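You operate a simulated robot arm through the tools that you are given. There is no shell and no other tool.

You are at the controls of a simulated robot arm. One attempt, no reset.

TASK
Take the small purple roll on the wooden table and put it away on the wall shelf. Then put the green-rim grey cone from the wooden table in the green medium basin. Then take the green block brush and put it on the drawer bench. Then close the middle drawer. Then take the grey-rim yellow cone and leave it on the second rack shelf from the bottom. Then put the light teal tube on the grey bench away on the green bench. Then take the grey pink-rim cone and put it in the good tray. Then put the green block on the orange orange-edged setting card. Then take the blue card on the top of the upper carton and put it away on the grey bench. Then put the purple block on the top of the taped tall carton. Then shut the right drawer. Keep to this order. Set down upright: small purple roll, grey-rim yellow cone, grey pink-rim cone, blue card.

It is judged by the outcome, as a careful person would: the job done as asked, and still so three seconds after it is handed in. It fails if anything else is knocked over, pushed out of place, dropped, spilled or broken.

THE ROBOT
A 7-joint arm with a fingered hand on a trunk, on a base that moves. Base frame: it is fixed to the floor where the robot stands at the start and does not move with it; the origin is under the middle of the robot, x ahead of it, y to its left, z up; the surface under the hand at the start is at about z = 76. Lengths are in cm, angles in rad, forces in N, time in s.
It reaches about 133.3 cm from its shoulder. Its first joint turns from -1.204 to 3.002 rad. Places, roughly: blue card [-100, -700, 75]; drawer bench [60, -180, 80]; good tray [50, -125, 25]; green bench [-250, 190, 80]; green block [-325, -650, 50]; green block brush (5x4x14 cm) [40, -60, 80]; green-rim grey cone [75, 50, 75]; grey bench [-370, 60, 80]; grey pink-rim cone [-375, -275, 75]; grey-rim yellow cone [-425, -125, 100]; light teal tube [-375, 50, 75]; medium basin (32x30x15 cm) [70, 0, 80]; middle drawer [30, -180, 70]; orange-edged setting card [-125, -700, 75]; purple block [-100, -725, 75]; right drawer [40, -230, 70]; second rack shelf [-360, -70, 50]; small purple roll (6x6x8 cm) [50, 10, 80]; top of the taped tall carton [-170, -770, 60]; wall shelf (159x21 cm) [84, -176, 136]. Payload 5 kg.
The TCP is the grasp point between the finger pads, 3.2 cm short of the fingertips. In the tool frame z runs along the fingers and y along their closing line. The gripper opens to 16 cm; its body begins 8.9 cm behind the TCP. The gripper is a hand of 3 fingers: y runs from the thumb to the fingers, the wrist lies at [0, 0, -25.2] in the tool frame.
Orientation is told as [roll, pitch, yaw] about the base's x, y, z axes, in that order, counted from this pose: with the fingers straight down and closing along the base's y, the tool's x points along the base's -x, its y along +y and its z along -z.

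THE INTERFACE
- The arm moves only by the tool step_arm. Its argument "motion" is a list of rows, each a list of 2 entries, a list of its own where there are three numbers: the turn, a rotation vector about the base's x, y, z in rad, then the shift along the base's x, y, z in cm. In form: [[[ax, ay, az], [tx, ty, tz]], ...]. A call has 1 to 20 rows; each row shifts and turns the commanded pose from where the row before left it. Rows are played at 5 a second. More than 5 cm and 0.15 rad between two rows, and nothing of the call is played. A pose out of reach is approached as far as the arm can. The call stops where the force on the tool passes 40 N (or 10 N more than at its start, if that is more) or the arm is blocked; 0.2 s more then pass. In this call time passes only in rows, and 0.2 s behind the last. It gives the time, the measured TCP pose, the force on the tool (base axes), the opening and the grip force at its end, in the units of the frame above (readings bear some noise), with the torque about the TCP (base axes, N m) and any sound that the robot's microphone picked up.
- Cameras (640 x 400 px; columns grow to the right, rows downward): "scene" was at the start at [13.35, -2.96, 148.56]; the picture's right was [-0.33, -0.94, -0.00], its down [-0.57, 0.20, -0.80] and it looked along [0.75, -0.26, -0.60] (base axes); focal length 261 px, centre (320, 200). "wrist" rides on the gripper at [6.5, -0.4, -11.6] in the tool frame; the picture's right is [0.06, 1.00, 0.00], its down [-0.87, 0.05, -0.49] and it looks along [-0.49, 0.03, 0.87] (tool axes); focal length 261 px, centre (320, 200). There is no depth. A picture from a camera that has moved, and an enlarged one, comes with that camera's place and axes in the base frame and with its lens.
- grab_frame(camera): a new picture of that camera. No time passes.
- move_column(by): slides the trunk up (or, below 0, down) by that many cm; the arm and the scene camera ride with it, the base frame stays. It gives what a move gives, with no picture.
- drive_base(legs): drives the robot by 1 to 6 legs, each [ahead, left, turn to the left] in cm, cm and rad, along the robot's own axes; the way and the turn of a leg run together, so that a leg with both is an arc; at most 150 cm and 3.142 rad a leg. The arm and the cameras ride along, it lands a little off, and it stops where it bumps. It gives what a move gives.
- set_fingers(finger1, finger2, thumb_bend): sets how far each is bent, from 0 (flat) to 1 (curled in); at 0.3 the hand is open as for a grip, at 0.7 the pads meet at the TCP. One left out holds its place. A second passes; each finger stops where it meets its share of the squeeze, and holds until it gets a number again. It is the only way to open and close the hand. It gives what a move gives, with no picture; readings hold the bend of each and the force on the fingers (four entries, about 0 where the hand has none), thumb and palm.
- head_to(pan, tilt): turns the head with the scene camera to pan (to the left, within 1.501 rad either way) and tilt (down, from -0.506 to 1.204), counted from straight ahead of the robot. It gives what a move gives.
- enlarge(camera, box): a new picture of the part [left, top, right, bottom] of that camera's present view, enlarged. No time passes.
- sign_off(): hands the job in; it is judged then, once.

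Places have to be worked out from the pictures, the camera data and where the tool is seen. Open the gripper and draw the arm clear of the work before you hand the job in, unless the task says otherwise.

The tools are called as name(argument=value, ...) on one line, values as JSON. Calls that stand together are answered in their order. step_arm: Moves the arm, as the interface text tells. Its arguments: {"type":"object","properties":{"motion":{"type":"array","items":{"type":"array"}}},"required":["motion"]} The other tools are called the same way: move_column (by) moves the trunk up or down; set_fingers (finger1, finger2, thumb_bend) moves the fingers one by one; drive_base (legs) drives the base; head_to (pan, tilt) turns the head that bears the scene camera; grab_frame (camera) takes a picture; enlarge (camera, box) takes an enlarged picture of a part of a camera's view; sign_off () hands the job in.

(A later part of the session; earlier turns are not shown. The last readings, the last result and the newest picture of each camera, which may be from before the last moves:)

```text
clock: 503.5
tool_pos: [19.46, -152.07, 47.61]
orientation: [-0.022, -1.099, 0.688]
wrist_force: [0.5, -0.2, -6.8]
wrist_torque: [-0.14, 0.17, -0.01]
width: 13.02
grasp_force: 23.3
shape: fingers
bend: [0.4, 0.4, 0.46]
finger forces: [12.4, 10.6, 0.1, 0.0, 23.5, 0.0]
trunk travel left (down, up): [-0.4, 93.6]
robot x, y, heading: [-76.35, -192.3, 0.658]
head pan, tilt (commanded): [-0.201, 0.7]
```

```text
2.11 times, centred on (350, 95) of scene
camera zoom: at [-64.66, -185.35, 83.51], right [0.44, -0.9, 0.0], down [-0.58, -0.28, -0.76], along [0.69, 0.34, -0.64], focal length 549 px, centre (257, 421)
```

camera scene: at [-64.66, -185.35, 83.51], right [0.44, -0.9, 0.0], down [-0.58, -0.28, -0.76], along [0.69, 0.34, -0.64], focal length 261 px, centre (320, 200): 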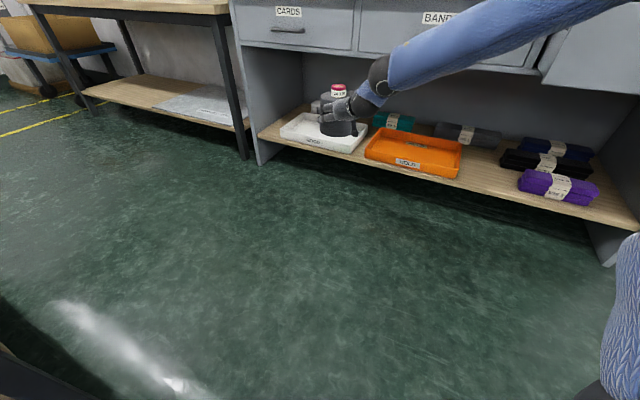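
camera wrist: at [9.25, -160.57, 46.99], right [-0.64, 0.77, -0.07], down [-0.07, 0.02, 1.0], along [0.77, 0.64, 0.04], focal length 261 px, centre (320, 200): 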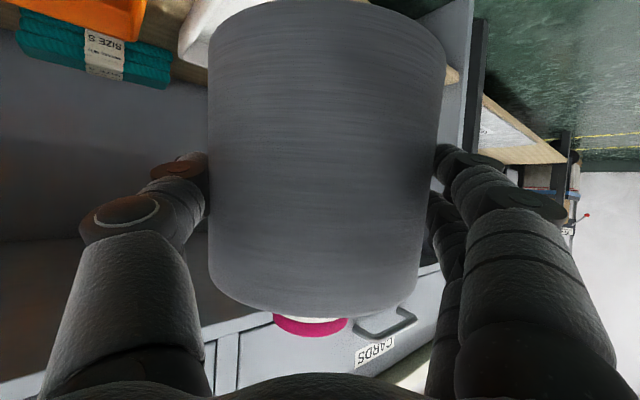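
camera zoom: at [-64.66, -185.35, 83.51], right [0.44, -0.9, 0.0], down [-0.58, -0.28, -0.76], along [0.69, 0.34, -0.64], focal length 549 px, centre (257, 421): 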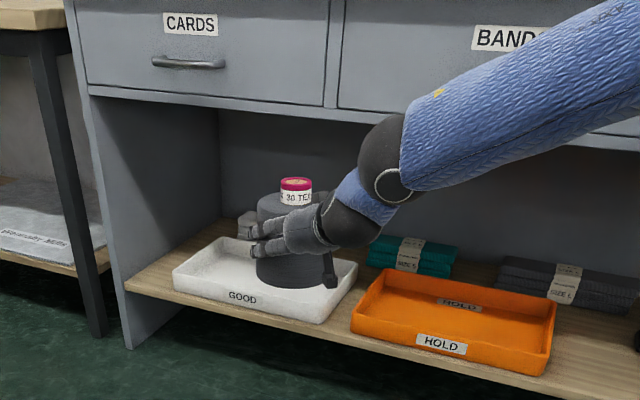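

Frame bottom z≈63, tray rim z≈25.5. I lower the cone by 8 cm so it will pass over the rim and under the drawers, then drive in slowly.

step_arm(motion=[[[0, 0, 0], [0, 0, -3]], [[0, 0, 0], [0, 0, -3]], [[0, 0, 0], [0, 0, -2.5]]])

drive_base(legs=[[20, 0, 0]])

enlarge(camera="scene", box=[200, 0, 480, 200])

grab_frame(camera="wrist")

```text
clock: 504.3
tool_pos: [19.42, -152.22, 39.06]
orientation: [-0.021, -1.099, 0.688]
wrist_force: [-0.5, 0.9, -6.1]
wrist_torque: [-0.15, 0.19, 0.01]
width: 13.03
grasp_force: 23.6
shape: fingers
bend: [0.4, 0.4, 0.46]
finger forces: [12.4, 10.9, 0.1, 0.1, 23.6, 0.1]
trunk travel left (down, up): [-0.4, 93.6]
robot x, y, heading: [-75.99, -192.4, 0.659]
head pan, tilt (commanded): [-0.201, 0.7]
```

```text
clock: 505.9
tool_pos: [35.23, -139.66, 39.03]
orientation: [-0.024, -1.1, 0.691]
wrist_force: [0.2, 0.1, -5.9]
wrist_torque: [-0.16, 0.13, 0.01]
width: 13.01
grasp_force: 23.3
shape: fingers
bend: [0.4, 0.4, 0.46]
finger forces: [12.5, 10.8, 0.0, 0.1, 23.6, 0.0]
trunk travel left (down, up): [-0.4, 93.6]
robot x, y, heading: [-60.35, -179.6, 0.658]
head pan, tilt (commanded): [-0.201, 0.7]
```

```text
2.00 times, centred on (340, 100) of scene
camera zoom: at [-48.82, -173.05, 83.5], right [0.44, -0.9, 0.0], down [-0.58, -0.29, -0.76], along [0.69, 0.34, -0.64], focal length 521 px, centre (280, 400)
```

zoom: 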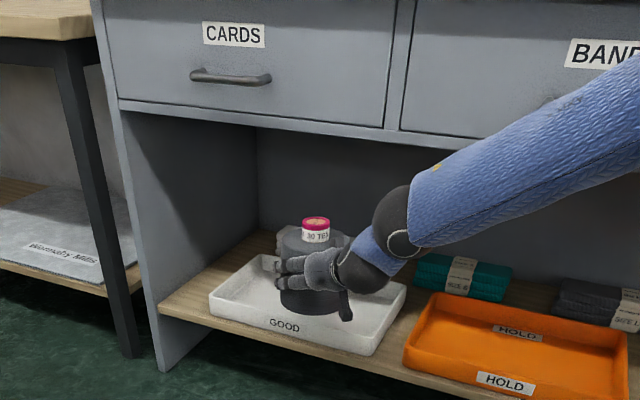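

```text
taken
camera wrist: at [25.06, -148.17, 38.42], right [-0.64, 0.76, -0.07], down [-0.07, 0.02, 1.0], along [0.76, 0.64, 0.04], focal length 261 px, centre (320, 200)
```

wrist: 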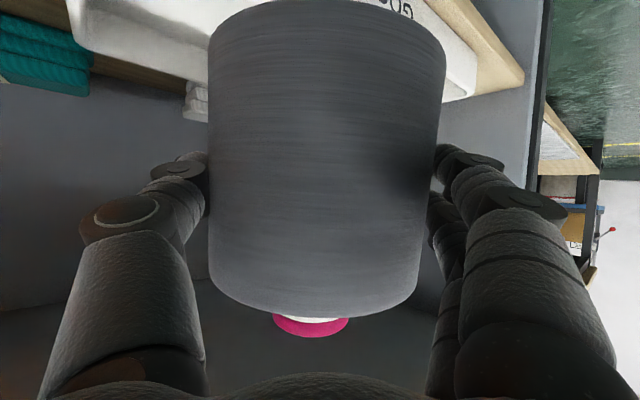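

Going well and clear. I drive in the remaining 15.5 cm.

drive_base(legs=[[15.5, 0, 0]])

enlarge(camera="scene", box=[200, 0, 480, 200])

grab_frame(camera="wrist")

```text
clock: 507.3
tool_pos: [47.4, -130.29, 39.1]
orientation: [-0.023, -1.1, 0.692]
wrist_force: [-0.6, -0.2, -7.0]
wrist_torque: [-0.13, 0.17, 0.0]
width: 13.03
grasp_force: 23.1
shape: fingers
bend: [0.4, 0.4, 0.46]
finger forces: [12.4, 10.8, 0.0, 0.0, 23.6, 0.1]
trunk travel left (down, up): [-0.4, 93.6]
robot x, y, heading: [-48.59, -170.34, 0.655]
head pan, tilt (commanded): [-0.201, 0.7]
```

```text
2.00 times, centred on (340, 100) of scene
camera zoom: at [-36.6, -163.57, 83.5], right [0.44, -0.9, 0.0], down [-0.58, -0.29, -0.76], along [0.69, 0.34, -0.64], focal length 521 px, centre (280, 400)
```

zoom: 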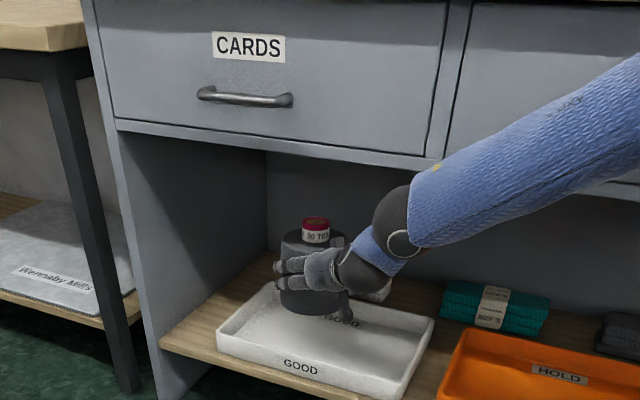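

```text
taken
camera wrist: at [37.29, -138.73, 38.4], right [-0.64, 0.76, -0.07], down [-0.07, 0.02, 1.0], along [0.76, 0.64, 0.04], focal length 261 px, centre (320, 200)
```

wrist: 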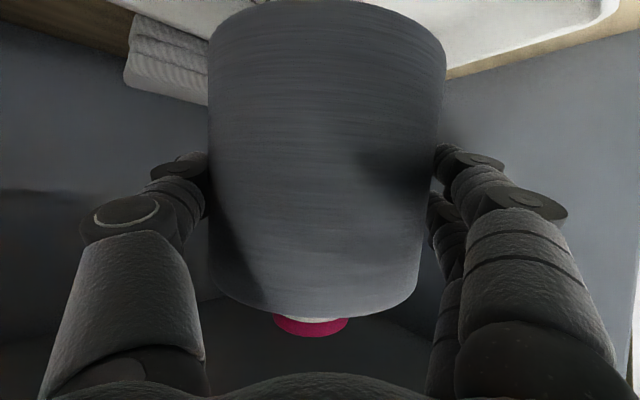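

The cone hovers above the middle of the GOOD tray. I lower it gently.

step_arm(motion=[[[0, 0, 0], [0, 0, -2.5]], [[0, 0, 0], [0, 0, -2.5]], [[0, 0, 0], [0, 0, -2]]])

enlarge(camera="scene", box=[240, 60, 440, 200])

```text
clock: 508.1
tool_pos: [47.39, -130.29, 31.9]
orientation: [-0.024, -1.1, 0.691]
wrist_force: [-0.2, 0.3, -5.7]
wrist_torque: [-0.12, 0.19, -0.01]
width: 13.01
grasp_force: 23.7
shape: fingers
bend: [0.4, 0.4, 0.46]
finger forces: [12.4, 10.9, 0.0, 0.0, 23.4, 0.0]
trunk travel left (down, up): [-0.4, 93.6]
robot x, y, heading: [-47.97, -170.27, 0.658]
head pan, tilt (commanded): [-0.201, 0.7]
```

```text
2.86 times, centred on (340, 130) of scene
camera zoom: at [-36.59, -163.57, 83.5], right [0.44, -0.9, 0.0], down [-0.58, -0.29, -0.76], along [0.69, 0.34, -0.64], focal length 745 px, centre (263, 400)
```

zoom: 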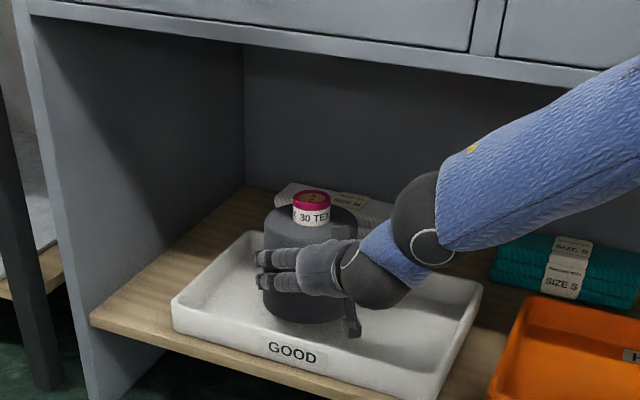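

step_arm(motion=[[[0, 0, 0], [0, 0, -0.8]], [[0, 0, 0], [0, 0, -0.5]], [[0, 0, 0], [0, 0, -0.4]]])

step_arm(motion=[[[0, 0, 0], [0, 0, -0.4]], [[0, 0, 0], [0, 0, -0.3]]])

```text
clock: 508.9
tool_pos: [47.37, -130.24, 30.18]
orientation: [-0.023, -1.099, 0.692]
wrist_force: [0.9, -0.1, -5.3]
wrist_torque: [-0.12, 0.17, -0.02]
width: 13.05
grasp_force: 23.6
shape: fingers
bend: [0.4, 0.4, 0.46]
finger forces: [12.5, 10.8, 0.1, 0.0, 23.5, 0.1]
trunk travel left (down, up): [-0.4, 93.6]
robot x, y, heading: [-48.07, -170.39, 0.656]
head pan, tilt (commanded): [-0.201, 0.7]
```

```text
clock: 509.5
tool_pos: [47.22, -130.1, 29.65]
orientation: [-0.025, -1.1, 0.692]
wrist_force: [-0.4, -0.5, -6.1]
wrist_torque: [-0.13, 0.21, 0.0]
width: 13.04
grasp_force: 23.7
shape: fingers
bend: [0.4, 0.4, 0.46]
finger forces: [12.4, 10.7, 0.0, 0.0, 23.5, 0.0]
trunk travel left (down, up): [-0.4, 93.6]
robot x, y, heading: [-48.52, -170.41, 0.658]
head pan, tilt (commanded): [-0.201, 0.7]
```

step_arm(motion=[[[0, 0, 0], [0, 0, -0.4]], [[0, 0, 0], [0, 0, -0.3]]])

enlarge(camera="scene", box=[280, 110, 400, 200])

```text
clock: 510.1
tool_pos: [47.44, -130.22, 28.97]
orientation: [-0.023, -1.098, 0.69]
wrist_force: [-1.2, 0.0, -2.6]
wrist_torque: [0.04, 0.06, 0.04]
width: 13.01
grasp_force: 23.7
shape: fingers
bend: [0.4, 0.4, 0.46]
finger forces: [12.2, 11.6, 0.1, 0.0, 23.6, 0.0]
trunk travel left (down, up): [-0.4, 93.6]
robot x, y, heading: [-48.22, -170.67, 0.66]
head pan, tilt (commanded): [-0.201, 0.7]
```

```text
4.44 times, centred on (340, 155) of scene
camera zoom: at [-36.6, -163.58, 83.51], right [0.44, -0.9, 0.0], down [-0.58, -0.29, -0.76], along [0.69, 0.34, -0.64], focal length 1159 px, centre (231, 400)
```

zoom: 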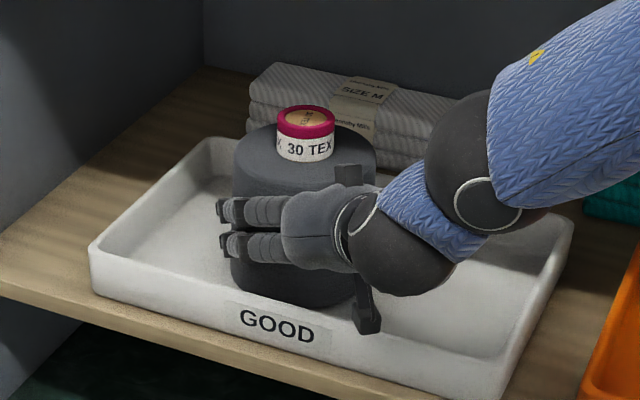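

The load is transferring. A touch lower, then I open.

step_arm(motion=[[[0, 0, 0], [0, 0, -0.25]]])

set_fingers(finger1=0.3, finger2=0.3, thumb_bend=0.33)

grab_frame(camera="wrist")

enlarge(camera="scene", box=[280, 110, 400, 200])

```text
clock: 510.5
tool_pos: [47.24, -130.17, 28.68]
orientation: [-0.021, -1.098, 0.69]
wrist_force: [-1.6, -1.4, -1.7]
wrist_torque: [0.09, 0.0, 0.08]
width: 13.02
grasp_force: 23.9
shape: fingers
bend: [0.4, 0.4, 0.46]
finger forces: [12.0, 12.1, 0.0, 0.0, 23.5, 0.0]
trunk travel left (down, up): [-0.4, 93.6]
robot x, y, heading: [-48.39, -170.34, 0.661]
head pan, tilt (commanded): [-0.201, 0.7]
```

```text
clock: 511.5
tool_pos: [47.38, -130.27, 28.8]
orientation: [-0.024, -1.099, 0.691]
wrist_force: [0.2, -0.6, -0.4]
wrist_torque: [0.0, -0.02, 0.0]
width: 16.17
grasp_force: 0.0
shape: fingers
bend: [0.3, 0.3, 0.33]
finger forces: [0.0, 0.1, 0.0, 0.0, 0.0, 0.1]
trunk travel left (down, up): [-0.4, 93.6]
robot x, y, heading: [-48.57, -170.58, 0.659]
head pan, tilt (commanded): [-0.201, 0.7]
```

```text
taken
camera wrist: at [37.32, -138.77, 28.1], right [-0.64, 0.76, -0.07], down [-0.07, 0.02, 1.0], along [0.76, 0.65, 0.04], focal length 261 px, centre (320, 200)
```

wrist: 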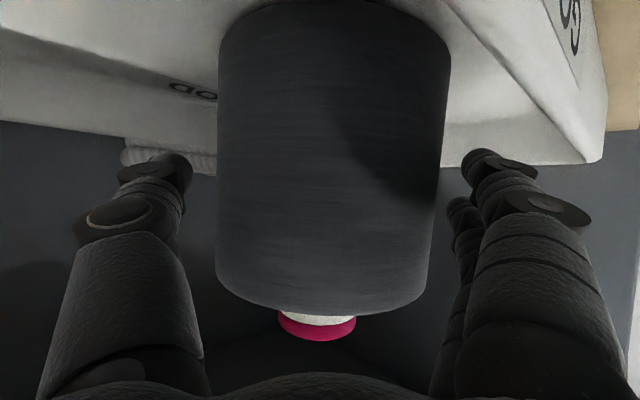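

```text
4.44 times, centred on (340, 155) of scene
camera zoom: at [-36.62, -163.58, 83.51], right [0.44, -0.9, 0.0], down [-0.58, -0.29, -0.76], along [0.69, 0.34, -0.64], focal length 1159 px, centre (231, 400)
```

zoom: 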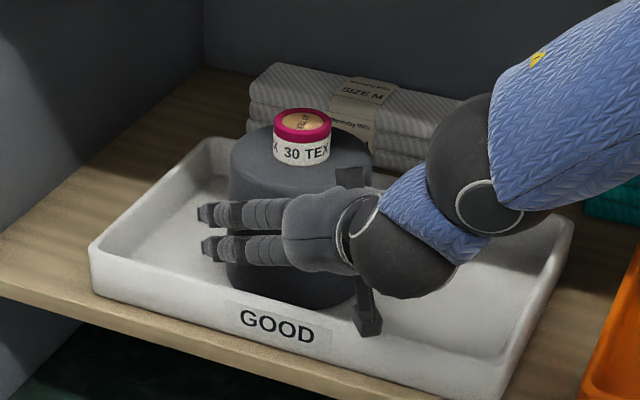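

Released and upright in the tray. I raise the hand slightly, then back the base straight out.

step_arm(motion=[[[0, 0, 0], [0, 0, 1.5]], [[0, 0, 0], [0, 0, 2]], [[0, 0, 0], [0, 0, 2]]])

drive_base(legs=[[-18, 0, 0]])

enlarge(camera="scene", box=[240, 40, 440, 180])

```text
clock: 512.3
tool_pos: [47.44, -130.33, 34.19]
orientation: [-0.023, -1.102, 0.692]
wrist_force: [0.4, 0.4, -0.3]
wrist_torque: [0.07, -0.04, -0.02]
width: 16.18
grasp_force: 0.0
shape: fingers
bend: [0.3, 0.3, 0.33]
finger forces: [0.0, 0.1, 0.1, 0.0, 0.0, 0.1]
trunk travel left (down, up): [-0.4, 93.6]
robot x, y, heading: [-47.99, -170.49, 0.664]
head pan, tilt (commanded): [-0.201, 0.7]
```

```text
clock: 513.8
tool_pos: [33.09, -141.49, 34.23]
orientation: [-0.024, -1.1, 0.688]
wrist_force: [-0.6, 0.7, 0.2]
wrist_torque: [0.01, 0.0, 0.02]
width: 16.17
grasp_force: 0.0
shape: fingers
bend: [0.3, 0.3, 0.33]
finger forces: [0.1, 0.1, 0.0, 0.0, 0.1, 0.1]
trunk travel left (down, up): [-0.4, 93.6]
robot x, y, heading: [-62.58, -181.49, 0.659]
head pan, tilt (commanded): [-0.201, 0.7]
```

```text
2.86 times, centred on (340, 110) of scene
camera zoom: at [-50.95, -174.71, 83.51], right [0.44, -0.9, 0.0], down [-0.58, -0.28, -0.76], along [0.69, 0.34, -0.64], focal length 745 px, centre (263, 457)
```

zoom: 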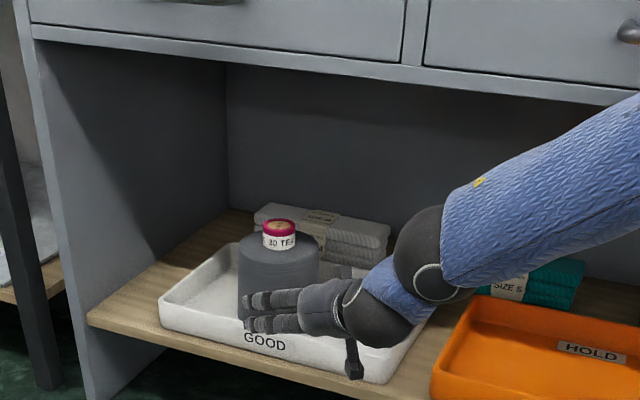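

The cone stands in the GOOD tray. I back fully out, raise the trunk, and tuck the arm before heading down the hall.

drive_base(legs=[[-20, 0, 0]])

move_column(by=40)

move_column(by=40)

step_arm(motion=[[[0.08, -0.1, 0], [-2.4, -1.8, 2]], [[0.08, -0.1, 0], [-2.4, -1.8, 2]]])

```text
clock: 515.4
tool_pos: [17.44, -153.62, 34.31]
orientation: [-0.025, -1.099, 0.691]
wrist_force: [-1.2, 0.4, 0.1]
wrist_torque: [0.01, 0.01, 0.01]
width: 16.16
grasp_force: 0.0
shape: fingers
bend: [0.3, 0.3, 0.33]
finger forces: [0.0, 0.1, 0.0, 0.1, 0.0, 0.1]
trunk travel left (down, up): [-0.4, 93.6]
robot x, y, heading: [-78.48, -193.66, 0.659]
head pan, tilt (commanded): [-0.201, 0.7]
```

```text
clock: 519.2
tool_pos: [17.39, -153.56, 74.28]
orientation: [-0.026, -1.098, 0.692]
wrist_force: [-0.6, 0.0, -1.0]
wrist_torque: [-0.02, 0.01, -0.01]
width: 16.19
grasp_force: 0.1
shape: fingers
bend: [0.3, 0.3, 0.33]
finger forces: [0.1, 0.0, 0.0, 0.0, 0.0, 0.0]
trunk travel left (down, up): [-40.4, 53.6]
robot x, y, heading: [-78.54, -193.55, 0.662]
head pan, tilt (commanded): [-0.201, 0.7]
```

```text
clock: 523.0
tool_pos: [17.45, -153.6, 114.31]
orientation: [-0.026, -1.1, 0.692]
wrist_force: [-0.5, -0.1, 0.0]
wrist_torque: [0.01, -0.02, -0.01]
width: 16.17
grasp_force: 0.0
shape: fingers
bend: [0.3, 0.3, 0.33]
finger forces: [0.0, 0.0, 0.0, 0.0, 0.1, 0.0]
trunk travel left (down, up): [-80.4, 13.6]
robot x, y, heading: [-78.63, -193.53, 0.658]
head pan, tilt (commanded): [-0.201, 0.7]
```

```text
clock: 523.6
tool_pos: [12.31, -157.05, 118.26]
orientation: [-0.045, -1.358, 0.714]
wrist_force: [-1.0, -0.5, -0.9]
wrist_torque: [0.01, 0.0, 0.01]
width: 16.18
grasp_force: 0.1
shape: fingers
bend: [0.3, 0.3, 0.33]
finger forces: [0.0, 0.1, 0.0, 0.0, 0.0, 0.1]
trunk travel left (down, up): [-80.4, 13.6]
robot x, y, heading: [-78.23, -193.6, 0.659]
head pan, tilt (commanded): [-0.201, 0.7]
```

Wrong sign on the tilt; I now rotate back to vertical while retracting to the tuck pose.

step_arm(motion=[[[-0.08, 0.1, 0], [-2.2, -1.7, 1]], [[-0.08, 0.1, 0], [-2.2, -1.7, 1]], [[-0.08, 0.1, 0], [-2.2, -1.7, 1]], [[-0.08, 0.1, 0], [-2.2, -1.7, 1]], [[-0.08, 0.1, 0], [-2.2, -1.7, 1]], [[-0.08, 0.1, 0], [-2.2, -1.7, 1]], [[-0.08, 0.1, 0], [-2.2, -1.7, 1]], [[-0.08, 0.1, 0], [-2.2, -1.7, 1]], [[-0.08, 0.1, 0], [-2.2, -1.7, 1]], [[-0.08, 0.1, 0], [-2.2, -1.7, 1]]])

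grab_frame(camera="scene")

```text
clock: 525.9
tool_pos: [-9.53, -174.1, 128.47]
orientation: [-0.009, -0.074, 0.684]
wrist_force: [-0.8, -0.6, -0.5]
wrist_torque: [0.01, -0.01, 0.03]
width: 16.17
grasp_force: 0.1
shape: fingers
bend: [0.3, 0.3, 0.33]
finger forces: [0.1, 0.0, 0.0, 0.1, 0.0, 0.0]
trunk travel left (down, up): [-80.4, 13.6]
robot x, y, heading: [-78.58, -193.35, 0.665]
head pan, tilt (commanded): [-0.201, 0.7]
```

```text
taken
camera scene: at [-66.74, -186.88, 163.51], right [0.44, -0.9, 0.0], down [-0.58, -0.29, -0.76], along [0.69, 0.34, -0.64], focal length 261 px, centre (320, 200)
```

scene: 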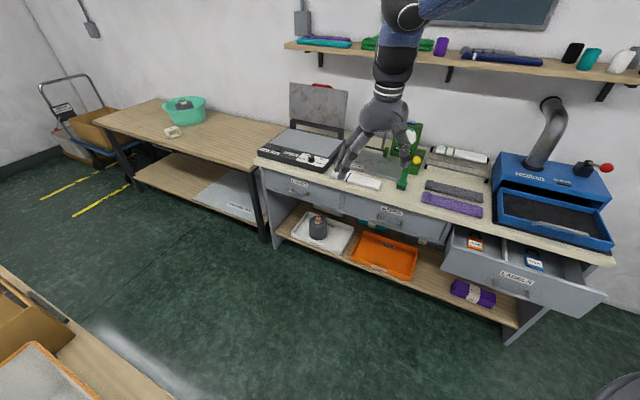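

All as it should be. I turn right to face down the hall and take a look.

drive_base(legs=[[0, 0, -1.12], [0, 0, -1.12]])

head_to(pan=0.0, tilt=0.3)

grab_frame(camera="scene")

enlarge(camera="scene", box=[180, 80, 500, 280])

```text
clock: 531.9
tool_pos: [-106.77, -259.55, 128.25]
orientation: [-0.009, -0.077, -1.569]
wrist_force: [-0.2, 0.1, -0.1]
wrist_torque: [-0.02, 0.01, 0.0]
width: 16.18
grasp_force: 0.1
shape: fingers
bend: [0.3, 0.3, 0.33]
finger forces: [0.1, 0.1, 0.0, 0.1, 0.0, 0.0]
trunk travel left (down, up): [-80.4, 13.6]
robot x, y, heading: [-78.19, -193.73, -1.596]
head pan, tilt (commanded): [-0.201, 0.7]
```

```text
clock: 532.8
tool_pos: [-106.75, -259.61, 128.35]
orientation: [-0.007, -0.077, -1.571]
wrist_force: [-0.2, -0.2, -0.3]
wrist_torque: [0.02, 0.01, -0.01]
width: 16.19
grasp_force: 0.0
shape: fingers
bend: [0.3, 0.3, 0.33]
finger forces: [0.1, 0.0, 0.0, 0.1, 0.0, 0.1]
trunk travel left (down, up): [-80.4, 13.6]
robot x, y, heading: [-78.62, -193.92, -1.593]
head pan, tilt (commanded): [0.0, 0.3]
```

```text
taken
camera scene: at [-78.67, -208.11, 167.11], right [-1.0, 0.02, 0.0], down [0.01, 0.3, -0.95], along [-0.02, -0.95, -0.3], focal length 261 px, centre (320, 200)
```

scene: 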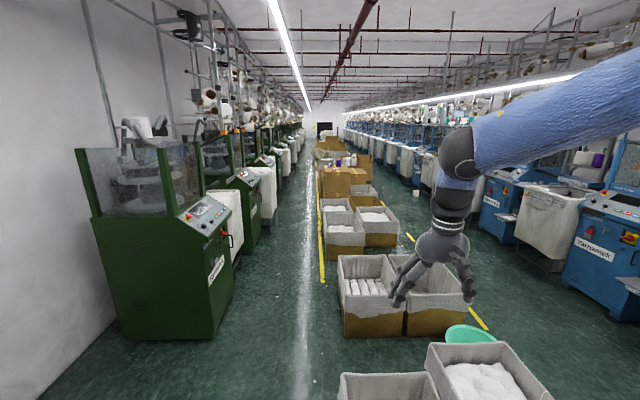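

```text
2.00 times, centred on (340, 180) of scene
camera zoom: at [-78.67, -208.11, 167.11], right [-1.0, 0.02, 0.0], down [0.01, 0.3, -0.95], along [-0.02, -0.95, -0.3], focal length 521 px, centre (280, 240)
```

zoom: 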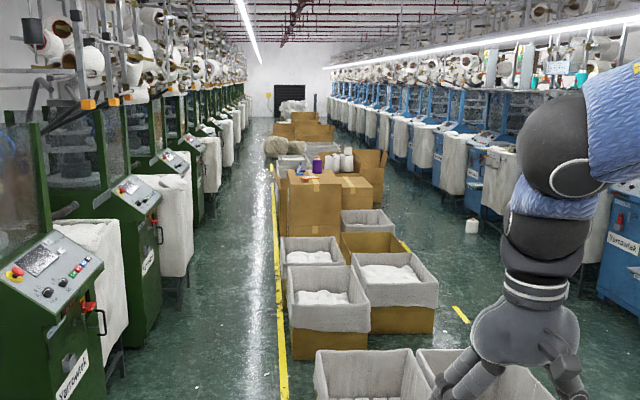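

The hall's left aisle is open (x≈-5…-86). I shift into it and drive down toward the cartons.

drive_base(legs=[[0, 33, 0.022], [140, 0, 0], [140, 0, 0]])

head_to(pan=-0.3, tilt=0.35)

grab_frame(camera="scene")

```text
clock: 547.9
tool_pos: [-62.72, -536.62, 128.23]
orientation: [-0.009, -0.076, -1.504]
wrist_force: [0.3, -0.7, -0.2]
wrist_torque: [0.0, 0.01, -0.03]
width: 16.19
grasp_force: 0.1
shape: fingers
bend: [0.3, 0.3, 0.33]
finger forces: [0.1, 0.1, 0.0, 0.0, 0.0, 0.1]
trunk travel left (down, up): [-80.4, 13.6]
robot x, y, heading: [-38.49, -468.91, -1.529]
head pan, tilt (commanded): [0.0, 0.3]
```

```text
clock: 548.7
tool_pos: [-62.75, -536.6, 128.42]
orientation: [-0.009, -0.076, -1.505]
wrist_force: [0.0, 0.3, 0.0]
wrist_torque: [0.04, -0.03, 0.03]
width: 16.17
grasp_force: 0.0
shape: fingers
bend: [0.3, 0.3, 0.33]
finger forces: [0.0, 0.1, 0.1, 0.1, 0.1, 0.0]
trunk travel left (down, up): [-80.4, 13.6]
robot x, y, heading: [-38.68, -468.88, -1.526]
head pan, tilt (commanded): [-0.3, 0.351]
```

```text
taken
camera scene: at [-40.82, -483.14, 166.65], right [-0.97, 0.25, 0.0], down [0.09, 0.33, -0.94], along [-0.24, -0.91, -0.34], focal length 261 px, centre (320, 200)
```

scene: 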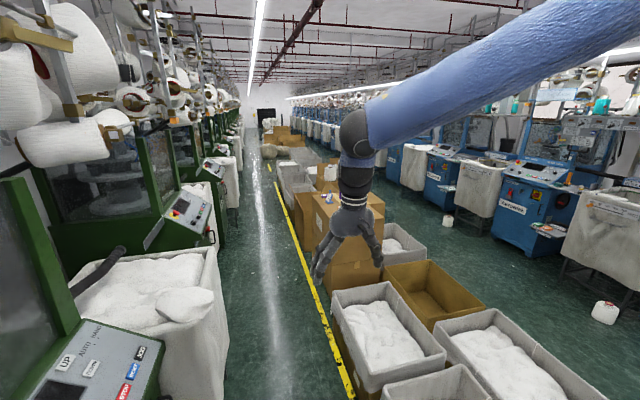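

The passage by the machine bag looks narrow. I want to know my base's true size: I tilt the hand back so the wrist camera looks at my base.

step_arm(motion=[[[0.14, 0, 0], [0, 0, 0]], [[0.14, 0, 0], [0, 0, 0]], [[0.14, 0, 0], [0, 0, 0]], [[0.14, 0, 0], [0, 0, 0]], [[0.14, 0, 0], [0, 0, 0]], [[0.14, 0, 0], [0, 0, 0]]])

grab_frame(camera="wrist")

head_to(pan=0.2, tilt=0.8)

grab_frame(camera="scene")

```text
clock: 550.1
tool_pos: [-64.68, -526.68, 122.77]
orientation: [0.079, 0.743, -1.482]
wrist_force: [-1.1, -0.4, -0.6]
wrist_torque: [0.03, -0.03, -0.01]
width: 16.2
grasp_force: 0.1
shape: fingers
bend: [0.3, 0.3, 0.33]
finger forces: [0.0, 0.1, 0.1, 0.0, 0.1, 0.0]
out of reach, approached as far as the arm can: row 4, 5, 6
trunk travel left (down, up): [-80.4, 13.6]
robot x, y, heading: [-38.75, -469.18, -1.527]
head pan, tilt (commanded): [-0.3, 0.351]
```

```text
taken
camera wrist: at [-65.62, -529.66, 135.59], right [0.99, 0.08, 0.1], down [0.1, -0.97, -0.22], along [0.08, 0.23, -0.97], focal length 261 px, centre (320, 200)
```

wrist: 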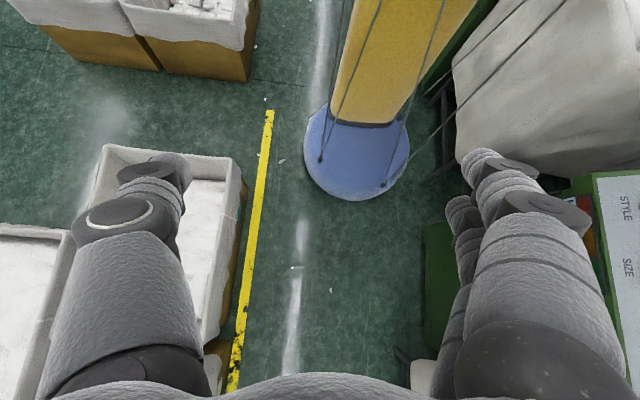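

```text
clock: 551.0
tool_pos: [-64.62, -526.52, 122.87]
orientation: [0.076, 0.738, -1.481]
wrist_force: [0.7, -0.4, -0.2]
wrist_torque: [0.02, -0.02, 0.01]
width: 16.2
grasp_force: 0.1
shape: fingers
bend: [0.3, 0.3, 0.33]
finger forces: [0.1, 0.0, 0.0, 0.0, 0.0, 0.0]
trunk travel left (down, up): [-80.4, 13.6]
robot x, y, heading: [-38.98, -469.19, -1.53]
head pan, tilt (commanded): [0.201, 0.799]
```

```text
taken
camera scene: at [-36.53, -482.03, 162.69], right [-0.97, -0.24, 0.0], down [-0.17, 0.7, -0.7], along [0.17, -0.68, -0.72], focal length 261 px, centre (320, 200)
```

scene: 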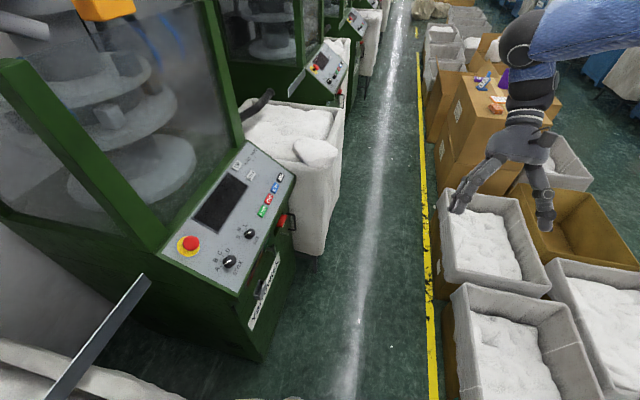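

My base is a round disc of ≈28 cm radius, so the ~74 cm wide aisle is fine along x≈-51. I zoom in on the cartons with the cards.

enlarge(camera="scene", box=[400, 20, 560, 200])

step_arm(motion=[[[-0.14, 0, 0], [0, -2, 1]], [[-0.14, 0, 0], [0, -2, 1]], [[-0.14, 0, 0], [0, -2, 1]], [[-0.14, 0, 0], [0, -2, 1]], [[-0.14, 0, 0], [0, -2, 1]], [[-0.05, 0, 0], [0, 0, 1]]])

```text
2.22 times, centred on (480, 110) of scene
camera zoom: at [-36.53, -482.03, 162.69], right [-0.97, -0.24, 0.0], down [-0.17, 0.7, -0.7], along [0.17, -0.68, -0.72], focal length 579 px, centre (-36, 400)
```

zoom: 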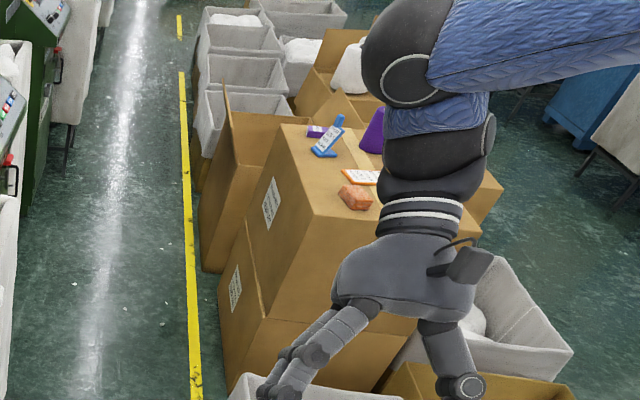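

```text
clock: 552.4
tool_pos: [-64.41, -536.47, 129.0]
orientation: [-0.005, 0.011, -1.507]
wrist_force: [-0.2, 0.5, 0.2]
wrist_torque: [-0.04, 0.01, -0.01]
width: 16.21
grasp_force: 0.0
shape: fingers
bend: [0.3, 0.3, 0.33]
finger forces: [0.0, 0.0, 0.1, 0.1, 0.0, 0.1]
trunk travel left (down, up): [-80.4, 13.6]
robot x, y, heading: [-38.25, -468.93, -1.526]
head pan, tilt (commanded): [0.201, 0.799]
```

I see the upper carton with the blue card, orange-edged card, purple block and an orange block. I continue down the aisle to find the green block.

drive_base(legs=[[0, -11, -0.043], [85, 0, 0]])

head_to(pan=-1.1, tilt=0.5)

grab_frame(camera="scene")

head_to(pan=-0.4, tilt=0.7)

grab_frame(camera="scene")

```text
clock: 557.8
tool_pos: [-78.05, -621.25, 128.96]
orientation: [-0.005, 0.013, -1.546]
wrist_force: [-0.3, -0.5, -0.6]
wrist_torque: [0.01, 0.0, 0.02]
width: 16.19
grasp_force: 0.0
shape: fingers
bend: [0.3, 0.3, 0.33]
finger forces: [0.0, 0.0, 0.1, 0.0, 0.0, 0.0]
trunk travel left (down, up): [-80.4, 13.6]
robot x, y, heading: [-49.48, -554.85, -1.569]
head pan, tilt (commanded): [0.201, 0.799]
```

```text
clock: 559.2
tool_pos: [-78.16, -621.05, 128.92]
orientation: [-0.006, 0.015, -1.545]
wrist_force: [-0.3, 0.0, 0.5]
wrist_torque: [0.01, -0.02, 0.04]
width: 16.19
grasp_force: 0.1
shape: fingers
bend: [0.3, 0.3, 0.33]
finger forces: [0.0, 0.0, 0.0, 0.0, 0.0, 0.1]
trunk travel left (down, up): [-80.4, 13.6]
robot x, y, heading: [-49.7, -554.62, -1.566]
head pan, tilt (commanded): [-1.1, 0.499]
```

```text
taken
camera scene: at [-57.69, -563.98, 165.28], right [-0.46, 0.89, 0.0], down [0.43, 0.22, -0.88], along [-0.78, -0.4, -0.48], focal length 261 px, centre (320, 200)
```

scene: 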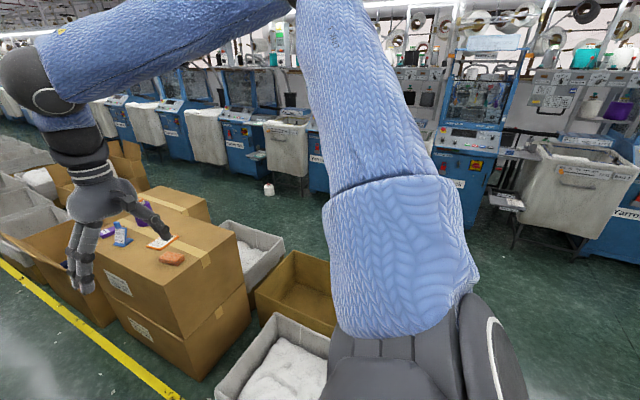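

```text
clock: 560.3
tool_pos: [-78.13, -621.01, 129.06]
orientation: [-0.003, 0.013, -1.545]
wrist_force: [0.1, -1.0, -0.2]
wrist_torque: [-0.02, 0.01, 0.02]
width: 16.19
grasp_force: 0.0
shape: fingers
bend: [0.3, 0.3, 0.33]
finger forces: [0.0, 0.0, 0.0, 0.1, 0.1, 0.1]
trunk travel left (down, up): [-80.4, 13.6]
robot x, y, heading: [-49.98, -554.77, -1.566]
head pan, tilt (commanded): [-0.4, 0.7]
```

```text
taken
camera scene: at [-52.89, -567.65, 163.51], right [-0.92, 0.39, 0.0], down [0.25, 0.59, -0.76], along [-0.3, -0.71, -0.64], focal length 261 px, centre (320, 200)
```

scene: 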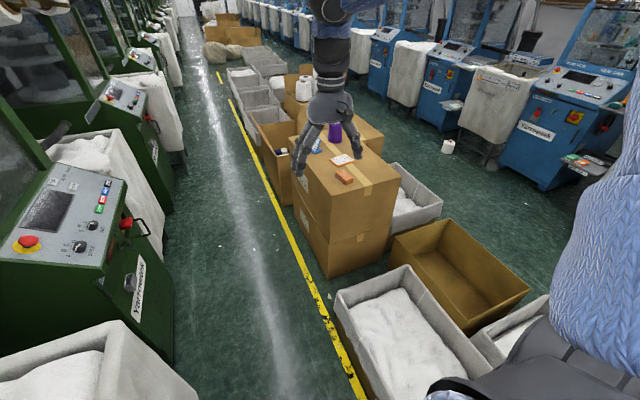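

There are small items on a machine's output shelf at ≈[-324, -649, 50]. I zoom in there.

enlarge(camera="scene", box=[540, 130, 640, 200])

head_to(pan=-0.75, tilt=0.6)

grab_frame(camera="scene")

```text
5.71 times, centred on (590, 165) of scene
camera zoom: at [-52.89, -567.65, 163.51], right [-0.92, 0.39, 0.0], down [0.25, 0.59, -0.76], along [-0.3, -0.71, -0.64], focal length 1490 px, centre (-1223, 400)
```

zoom: 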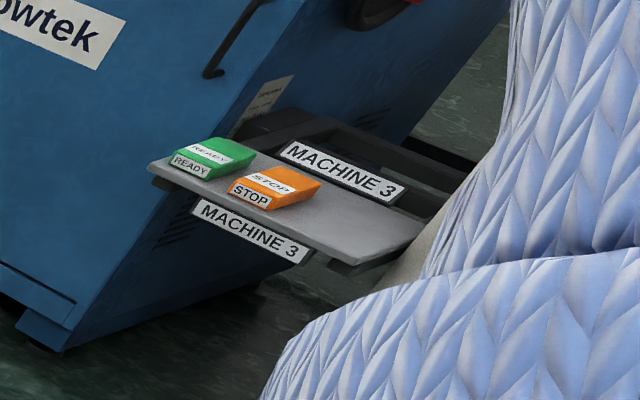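

```text
clock: 561.1
tool_pos: [-78.14, -621.13, 129.02]
orientation: [-0.001, 0.013, -1.548]
wrist_force: [-1.2, 0.3, -0.1]
wrist_torque: [-0.02, 0.0, -0.02]
width: 16.19
grasp_force: 0.1
shape: fingers
bend: [0.3, 0.3, 0.33]
finger forces: [0.1, 0.0, 0.0, 0.0, 0.1, 0.0]
trunk travel left (down, up): [-80.4, 13.6]
robot x, y, heading: [-49.46, -554.96, -1.568]
head pan, tilt (commanded): [-0.75, 0.6]
```

```text
taken
camera scene: at [-55.6, -566.3, 164.37], right [-0.73, 0.68, 0.0], down [0.38, 0.41, -0.82], along [-0.56, -0.61, -0.57], focal length 261 px, centre (320, 200)
```

scene: 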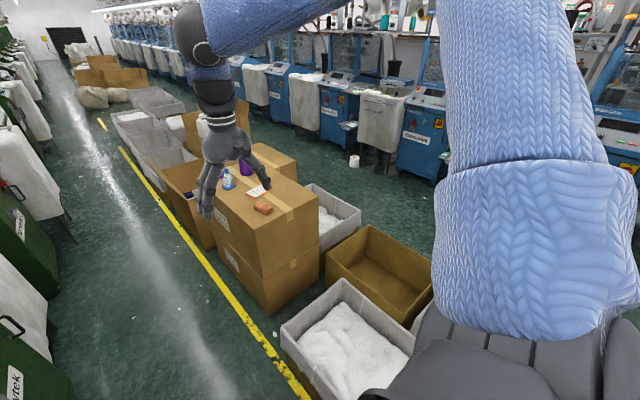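

The green READY block is on the Machine 3 shelf in the right-hand aisle. I drive back up this aisle, cross over at the passage, and come down the right aisle.

drive_base(legs=[[-140, 0, 0], [-140, 0, 0], [-76, 0, 0]])

drive_base(legs=[[0, -100, 0], [0, -94, 0]])

head_to(pan=0.0, tilt=0.5)

grab_frame(camera="scene")

```text
clock: 578.6
tool_pos: [-80.97, -259.43, 128.99]
orientation: [-0.003, 0.014, -1.563]
wrist_force: [-0.2, 0.2, -0.5]
wrist_torque: [-0.04, -0.01, 0.0]
width: 16.19
grasp_force: 0.0
shape: fingers
bend: [0.3, 0.3, 0.33]
finger forces: [0.0, 0.1, 0.1, 0.1, 0.0, 0.0]
trunk travel left (down, up): [-80.4, 13.6]
robot x, y, heading: [-51.6, -193.51, -1.581]
head pan, tilt (commanded): [-0.75, 0.6]
```

```text
clock: 588.3
tool_pos: [-274.07, -256.09, 128.97]
orientation: [-0.004, 0.014, -1.568]
wrist_force: [0.0, 1.2, 0.2]
wrist_torque: [-0.03, -0.01, -0.01]
width: 16.2
grasp_force: 0.0
shape: fingers
bend: [0.3, 0.3, 0.33]
finger forces: [0.0, 0.1, 0.0, 0.0, 0.0, 0.1]
trunk travel left (down, up): [-80.4, 13.6]
robot x, y, heading: [-244.37, -190.32, -1.594]
head pan, tilt (commanded): [-0.75, 0.6]
```

```text
clock: 589.4
tool_pos: [-274.07, -255.97, 128.92]
orientation: [-0.004, 0.015, -1.567]
wrist_force: [0.3, -0.6, -0.4]
wrist_torque: [-0.01, -0.01, 0.02]
width: 16.21
grasp_force: 0.1
shape: fingers
bend: [0.3, 0.3, 0.33]
finger forces: [0.0, 0.0, 0.1, 0.0, 0.0, 0.0]
trunk travel left (down, up): [-80.4, 13.6]
robot x, y, heading: [-244.42, -190.22, -1.59]
head pan, tilt (commanded): [0.0, 0.499]
```

```text
taken
camera scene: at [-244.4, -204.46, 165.28], right [-1.0, 0.02, 0.0], down [0.01, 0.48, -0.88], along [-0.02, -0.88, -0.48], focal length 261 px, centre (320, 200)
```

scene: 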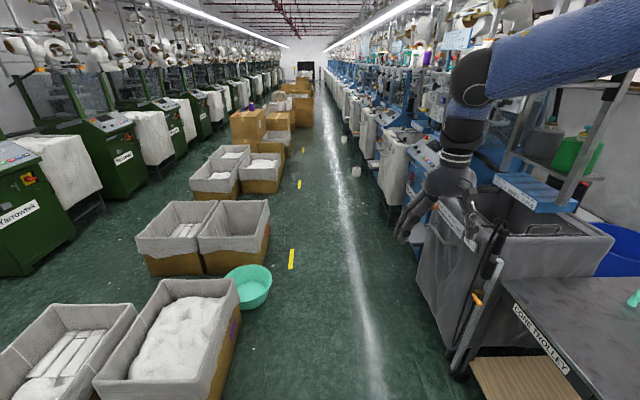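

The right aisle is clear between the bowl (x≈-211) and the machines (x≈-320). I drive down it.

drive_base(legs=[[140, 0, 0.02], [140, 0, 0], [130, 0, 0]])

head_to(pan=-0.6, tilt=0.5)

grab_frame(camera="scene")

head_to(pan=0.7, tilt=0.5)

grab_frame(camera="scene")

```text
clock: 609.2
tool_pos: [-276.22, -669.7, 128.9]
orientation: [-0.004, 0.015, -1.548]
wrist_force: [1.0, -0.1, 0.5]
wrist_torque: [0.01, 0.02, 0.03]
width: 16.22
grasp_force: 0.1
shape: fingers
bend: [0.3, 0.3, 0.33]
finger forces: [0.0, 0.0, 0.1, 0.0, 0.0, 0.0]
trunk travel left (down, up): [-80.4, 13.6]
robot x, y, heading: [-247.98, -603.42, -1.577]
head pan, tilt (commanded): [0.0, 0.499]
```

```text
clock: 610.2
tool_pos: [-276.2, -669.63, 128.94]
orientation: [-0.003, 0.014, -1.549]
wrist_force: [0.3, -1.1, -0.5]
wrist_torque: [-0.01, -0.01, 0.02]
width: 16.19
grasp_force: 0.1
shape: fingers
bend: [0.3, 0.3, 0.33]
finger forces: [0.0, 0.0, 0.0, 0.0, 0.1, 0.1]
trunk travel left (down, up): [-80.4, 13.6]
robot x, y, heading: [-247.87, -603.43, -1.572]
head pan, tilt (commanded): [-0.6, 0.499]
```

```text
taken
camera scene: at [-252.67, -615.92, 165.28], right [-0.83, 0.56, 0.0], down [0.27, 0.4, -0.88], along [-0.5, -0.72, -0.48], focal length 261 px, centre (320, 200)
```

scene: 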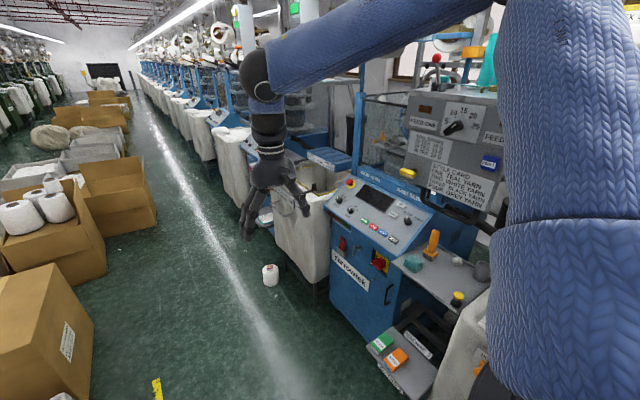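

```text
clock: 611.7
tool_pos: [-276.14, -669.66, 128.88]
orientation: [-0.005, 0.014, -1.548]
wrist_force: [-0.4, 0.0, -0.1]
wrist_torque: [-0.02, 0.01, -0.02]
width: 16.17
grasp_force: 0.1
shape: fingers
bend: [0.3, 0.3, 0.33]
finger forces: [0.0, 0.0, 0.1, 0.0, 0.1, 0.1]
trunk travel left (down, up): [-80.4, 13.6]
robot x, y, heading: [-247.77, -603.46, -1.57]
head pan, tilt (commanded): [0.7, 0.499]
```

```text
taken
camera scene: at [-241.68, -615.37, 165.28], right [-0.77, -0.64, 0.0], down [-0.31, 0.37, -0.88], along [0.57, -0.67, -0.48], focal length 261 px, centre (320, 200)
```

scene: 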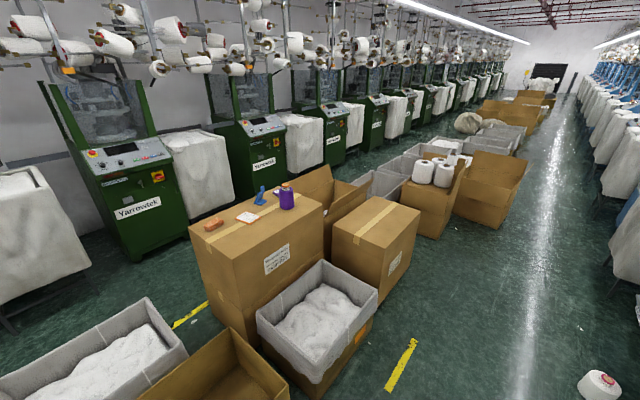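

Good views: the green block on Machine 3's shelf, and the taped carton on the other side. I zoom on the shelf.

head_to(pan=-0.8, tilt=0.8)

grab_frame(camera="scene")

enlarge(camera="scene", box=[260, 200, 420, 320])

```text
clock: 613.3
tool_pos: [-276.34, -669.56, 128.82]
orientation: [-0.005, 0.014, -1.548]
wrist_force: [0.9, -0.4, 0.1]
wrist_torque: [0.02, -0.03, -0.03]
width: 16.15
grasp_force: 0.0
shape: fingers
bend: [0.3, 0.3, 0.33]
finger forces: [0.0, 0.0, 0.1, 0.1, 0.1, 0.1]
trunk travel left (down, up): [-80.4, 13.6]
robot x, y, heading: [-247.62, -603.47, -1.568]
head pan, tilt (commanded): [-0.799, 0.799]
```

```text
taken
camera scene: at [-253.32, -614.04, 162.68], right [-0.7, 0.72, 0.0], down [0.51, 0.5, -0.7], along [-0.5, -0.49, -0.72], focal length 261 px, centre (320, 200)
```

scene: 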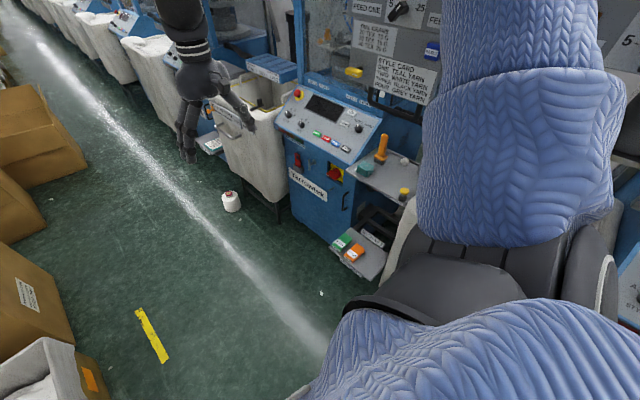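

```text
3.33 times, centred on (340, 260) of scene
camera zoom: at [-253.32, -614.04, 162.68], right [-0.7, 0.72, 0.0], down [0.51, 0.5, -0.7], along [-0.5, -0.49, -0.72], focal length 869 px, centre (253, 0)
```

zoom: 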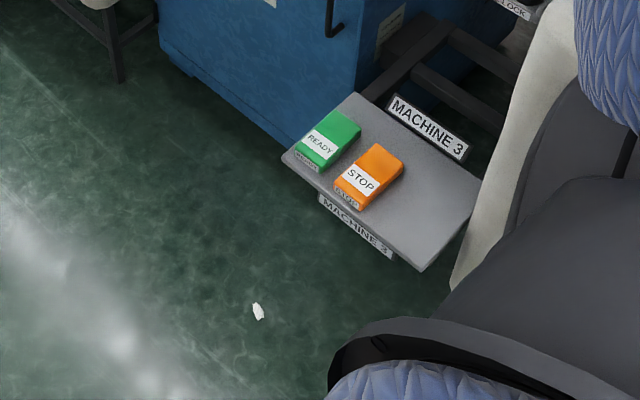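

I look closer at what surrounds the shelf above (side table, control panel).

enlarge(camera="scene", box=[270, 80, 430, 290])

```text
1.90 times, centred on (350, 185) of scene
camera zoom: at [-253.32, -614.04, 162.68], right [-0.7, 0.72, 0.0], down [0.51, 0.5, -0.7], along [-0.5, -0.49, -0.72], focal length 497 px, centre (263, 229)
```

zoom: 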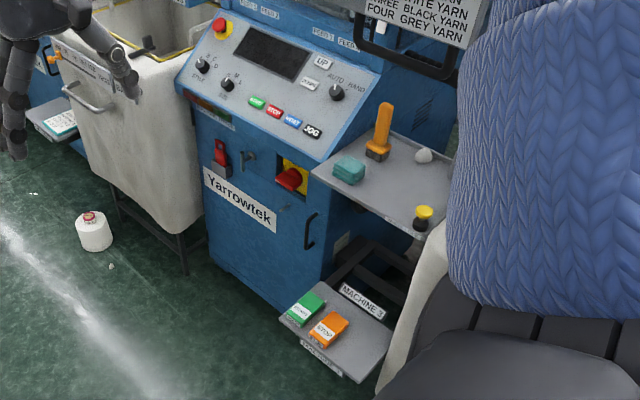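

Space above the shelf is free out to x≈-329. I'll pick the block with a vertical hand, closing along x. I turn to face the machines and move alongside.

drive_base(legs=[[0, 9, 0], [0, 0, -1.57]])

drive_base(legs=[[0, 88, 0]])

step_arm(motion=[[[0, 0, -0.15], [0, 0, 0]], [[0, 0, -0.15], [0, 0, 0]], [[0, 0, -0.15], [0, 0, 0]], [[0, 0, -0.15], [0, 0, 0]], [[0, 0, -0.15], [0, 0, 0]], [[0, 0, -0.15], [0, 0, 0]], [[0, 0, -0.15], [0, 0, 0]], [[0, 0, -0.15], [0, 0, 0]], [[0, 0, -0.15], [0, 0, 0]], [[0, 0, -0.15], [0, 0, 0]]])

head_to(pan=-0.35, tilt=0.85)

grab_frame(camera="scene")

grab_frame(camera="wrist")

```text
clock: 616.9
tool_pos: [-309.63, -612.77, 129.48]
orientation: [-0.001, 0.002, -2.577]
wrist_force: [-0.1, -0.7, 0.5]
wrist_torque: [0.01, -0.01, 0.02]
width: 16.23
grasp_force: 0.1
shape: fingers
bend: [0.3, 0.3, 0.33]
finger forces: [0.1, 0.0, 0.1, 0.0, 0.0, 0.1]
trunk travel left (down, up): [-80.4, 13.6]
robot x, y, heading: [-238.53, -602.91, -2.622]
head pan, tilt (commanded): [-0.799, 0.799]
stopped in leg 2: the robot was blocked; the commanded pose is now the measured one
```

```text
clock: 619.6
tool_pos: [-289.6, -648.61, 129.25]
orientation: [-0.001, 0.006, -2.593]
wrist_force: [0.5, -0.7, 0.0]
wrist_torque: [0.17, 0.04, 0.01]
width: 16.28
grasp_force: 0.0
shape: fingers
bend: [0.3, 0.3, 0.33]
finger forces: [0.0, 0.0, 0.1, 0.0, 0.0, 0.0]
trunk travel left (down, up): [-80.4, 13.6]
robot x, y, heading: [-218.08, -640.2, -2.63]
head pan, tilt (commanded): [-0.799, 0.799]
stopped in leg 1: the robot was blocked; the commanded pose is now the measured one
```

```text
clock: 621.8
tool_pos: [-289.44, -647.95, 129.26]
orientation: [0.003, 0.005, 2.189]
wrist_force: [-0.3, -0.6, -0.2]
wrist_torque: [0.0, -0.01, 0.04]
width: 16.25
grasp_force: 0.0
shape: fingers
bend: [0.3, 0.3, 0.33]
finger forces: [0.1, 0.0, 0.0, 0.1, 0.1, 0.0]
trunk travel left (down, up): [-80.4, 13.6]
robot x, y, heading: [-218.24, -639.39, -2.629]
head pan, tilt (commanded): [-0.799, 0.799]
```

```text
clock: 622.7
tool_pos: [-289.54, -648.1, 129.2]
orientation: [0.001, 0.006, 2.193]
wrist_force: [-0.5, 0.0, 0.4]
wrist_torque: [0.02, -0.02, 0.0]
width: 16.26
grasp_force: 0.0
shape: fingers
bend: [0.3, 0.3, 0.33]
finger forces: [0.1, 0.1, 0.0, 0.0, 0.0, 0.0]
trunk travel left (down, up): [-80.4, 13.6]
robot x, y, heading: [-217.91, -639.36, -2.63]
head pan, tilt (commanded): [-0.351, 0.85]
```

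```text
taken
camera scene: at [-230.05, -643.52, 162.28], right [-0.16, 0.99, 0.0], down [0.74, 0.12, -0.66], along [-0.65, -0.1, -0.75], focal length 261 px, centre (320, 200)
```

scene: 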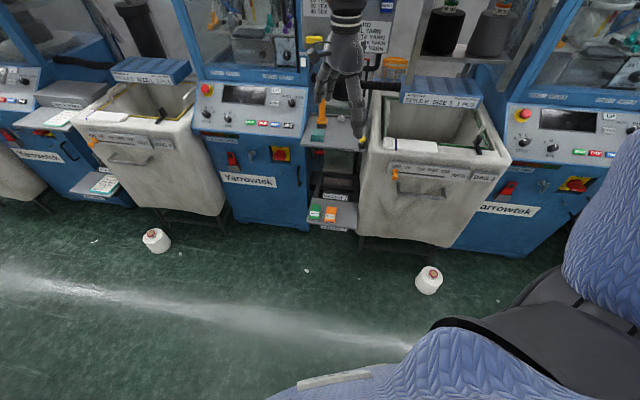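

```text
taken
camera wrist: at [-285.38, -653.0, 140.73], right [-0.78, -0.63, 0.0], down [-0.55, 0.68, 0.49], along [-0.31, 0.38, -0.87], focal length 261 px, centre (320, 200)
```

wrist: 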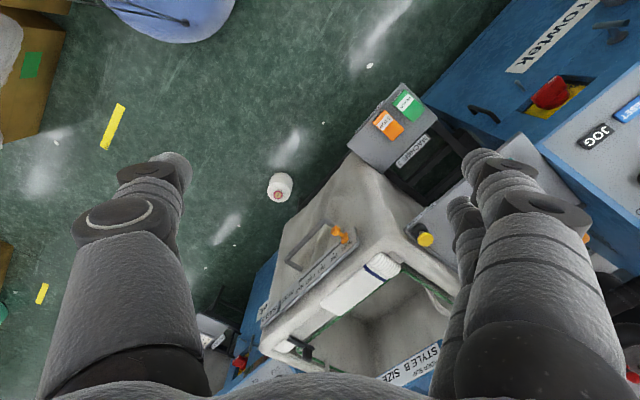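

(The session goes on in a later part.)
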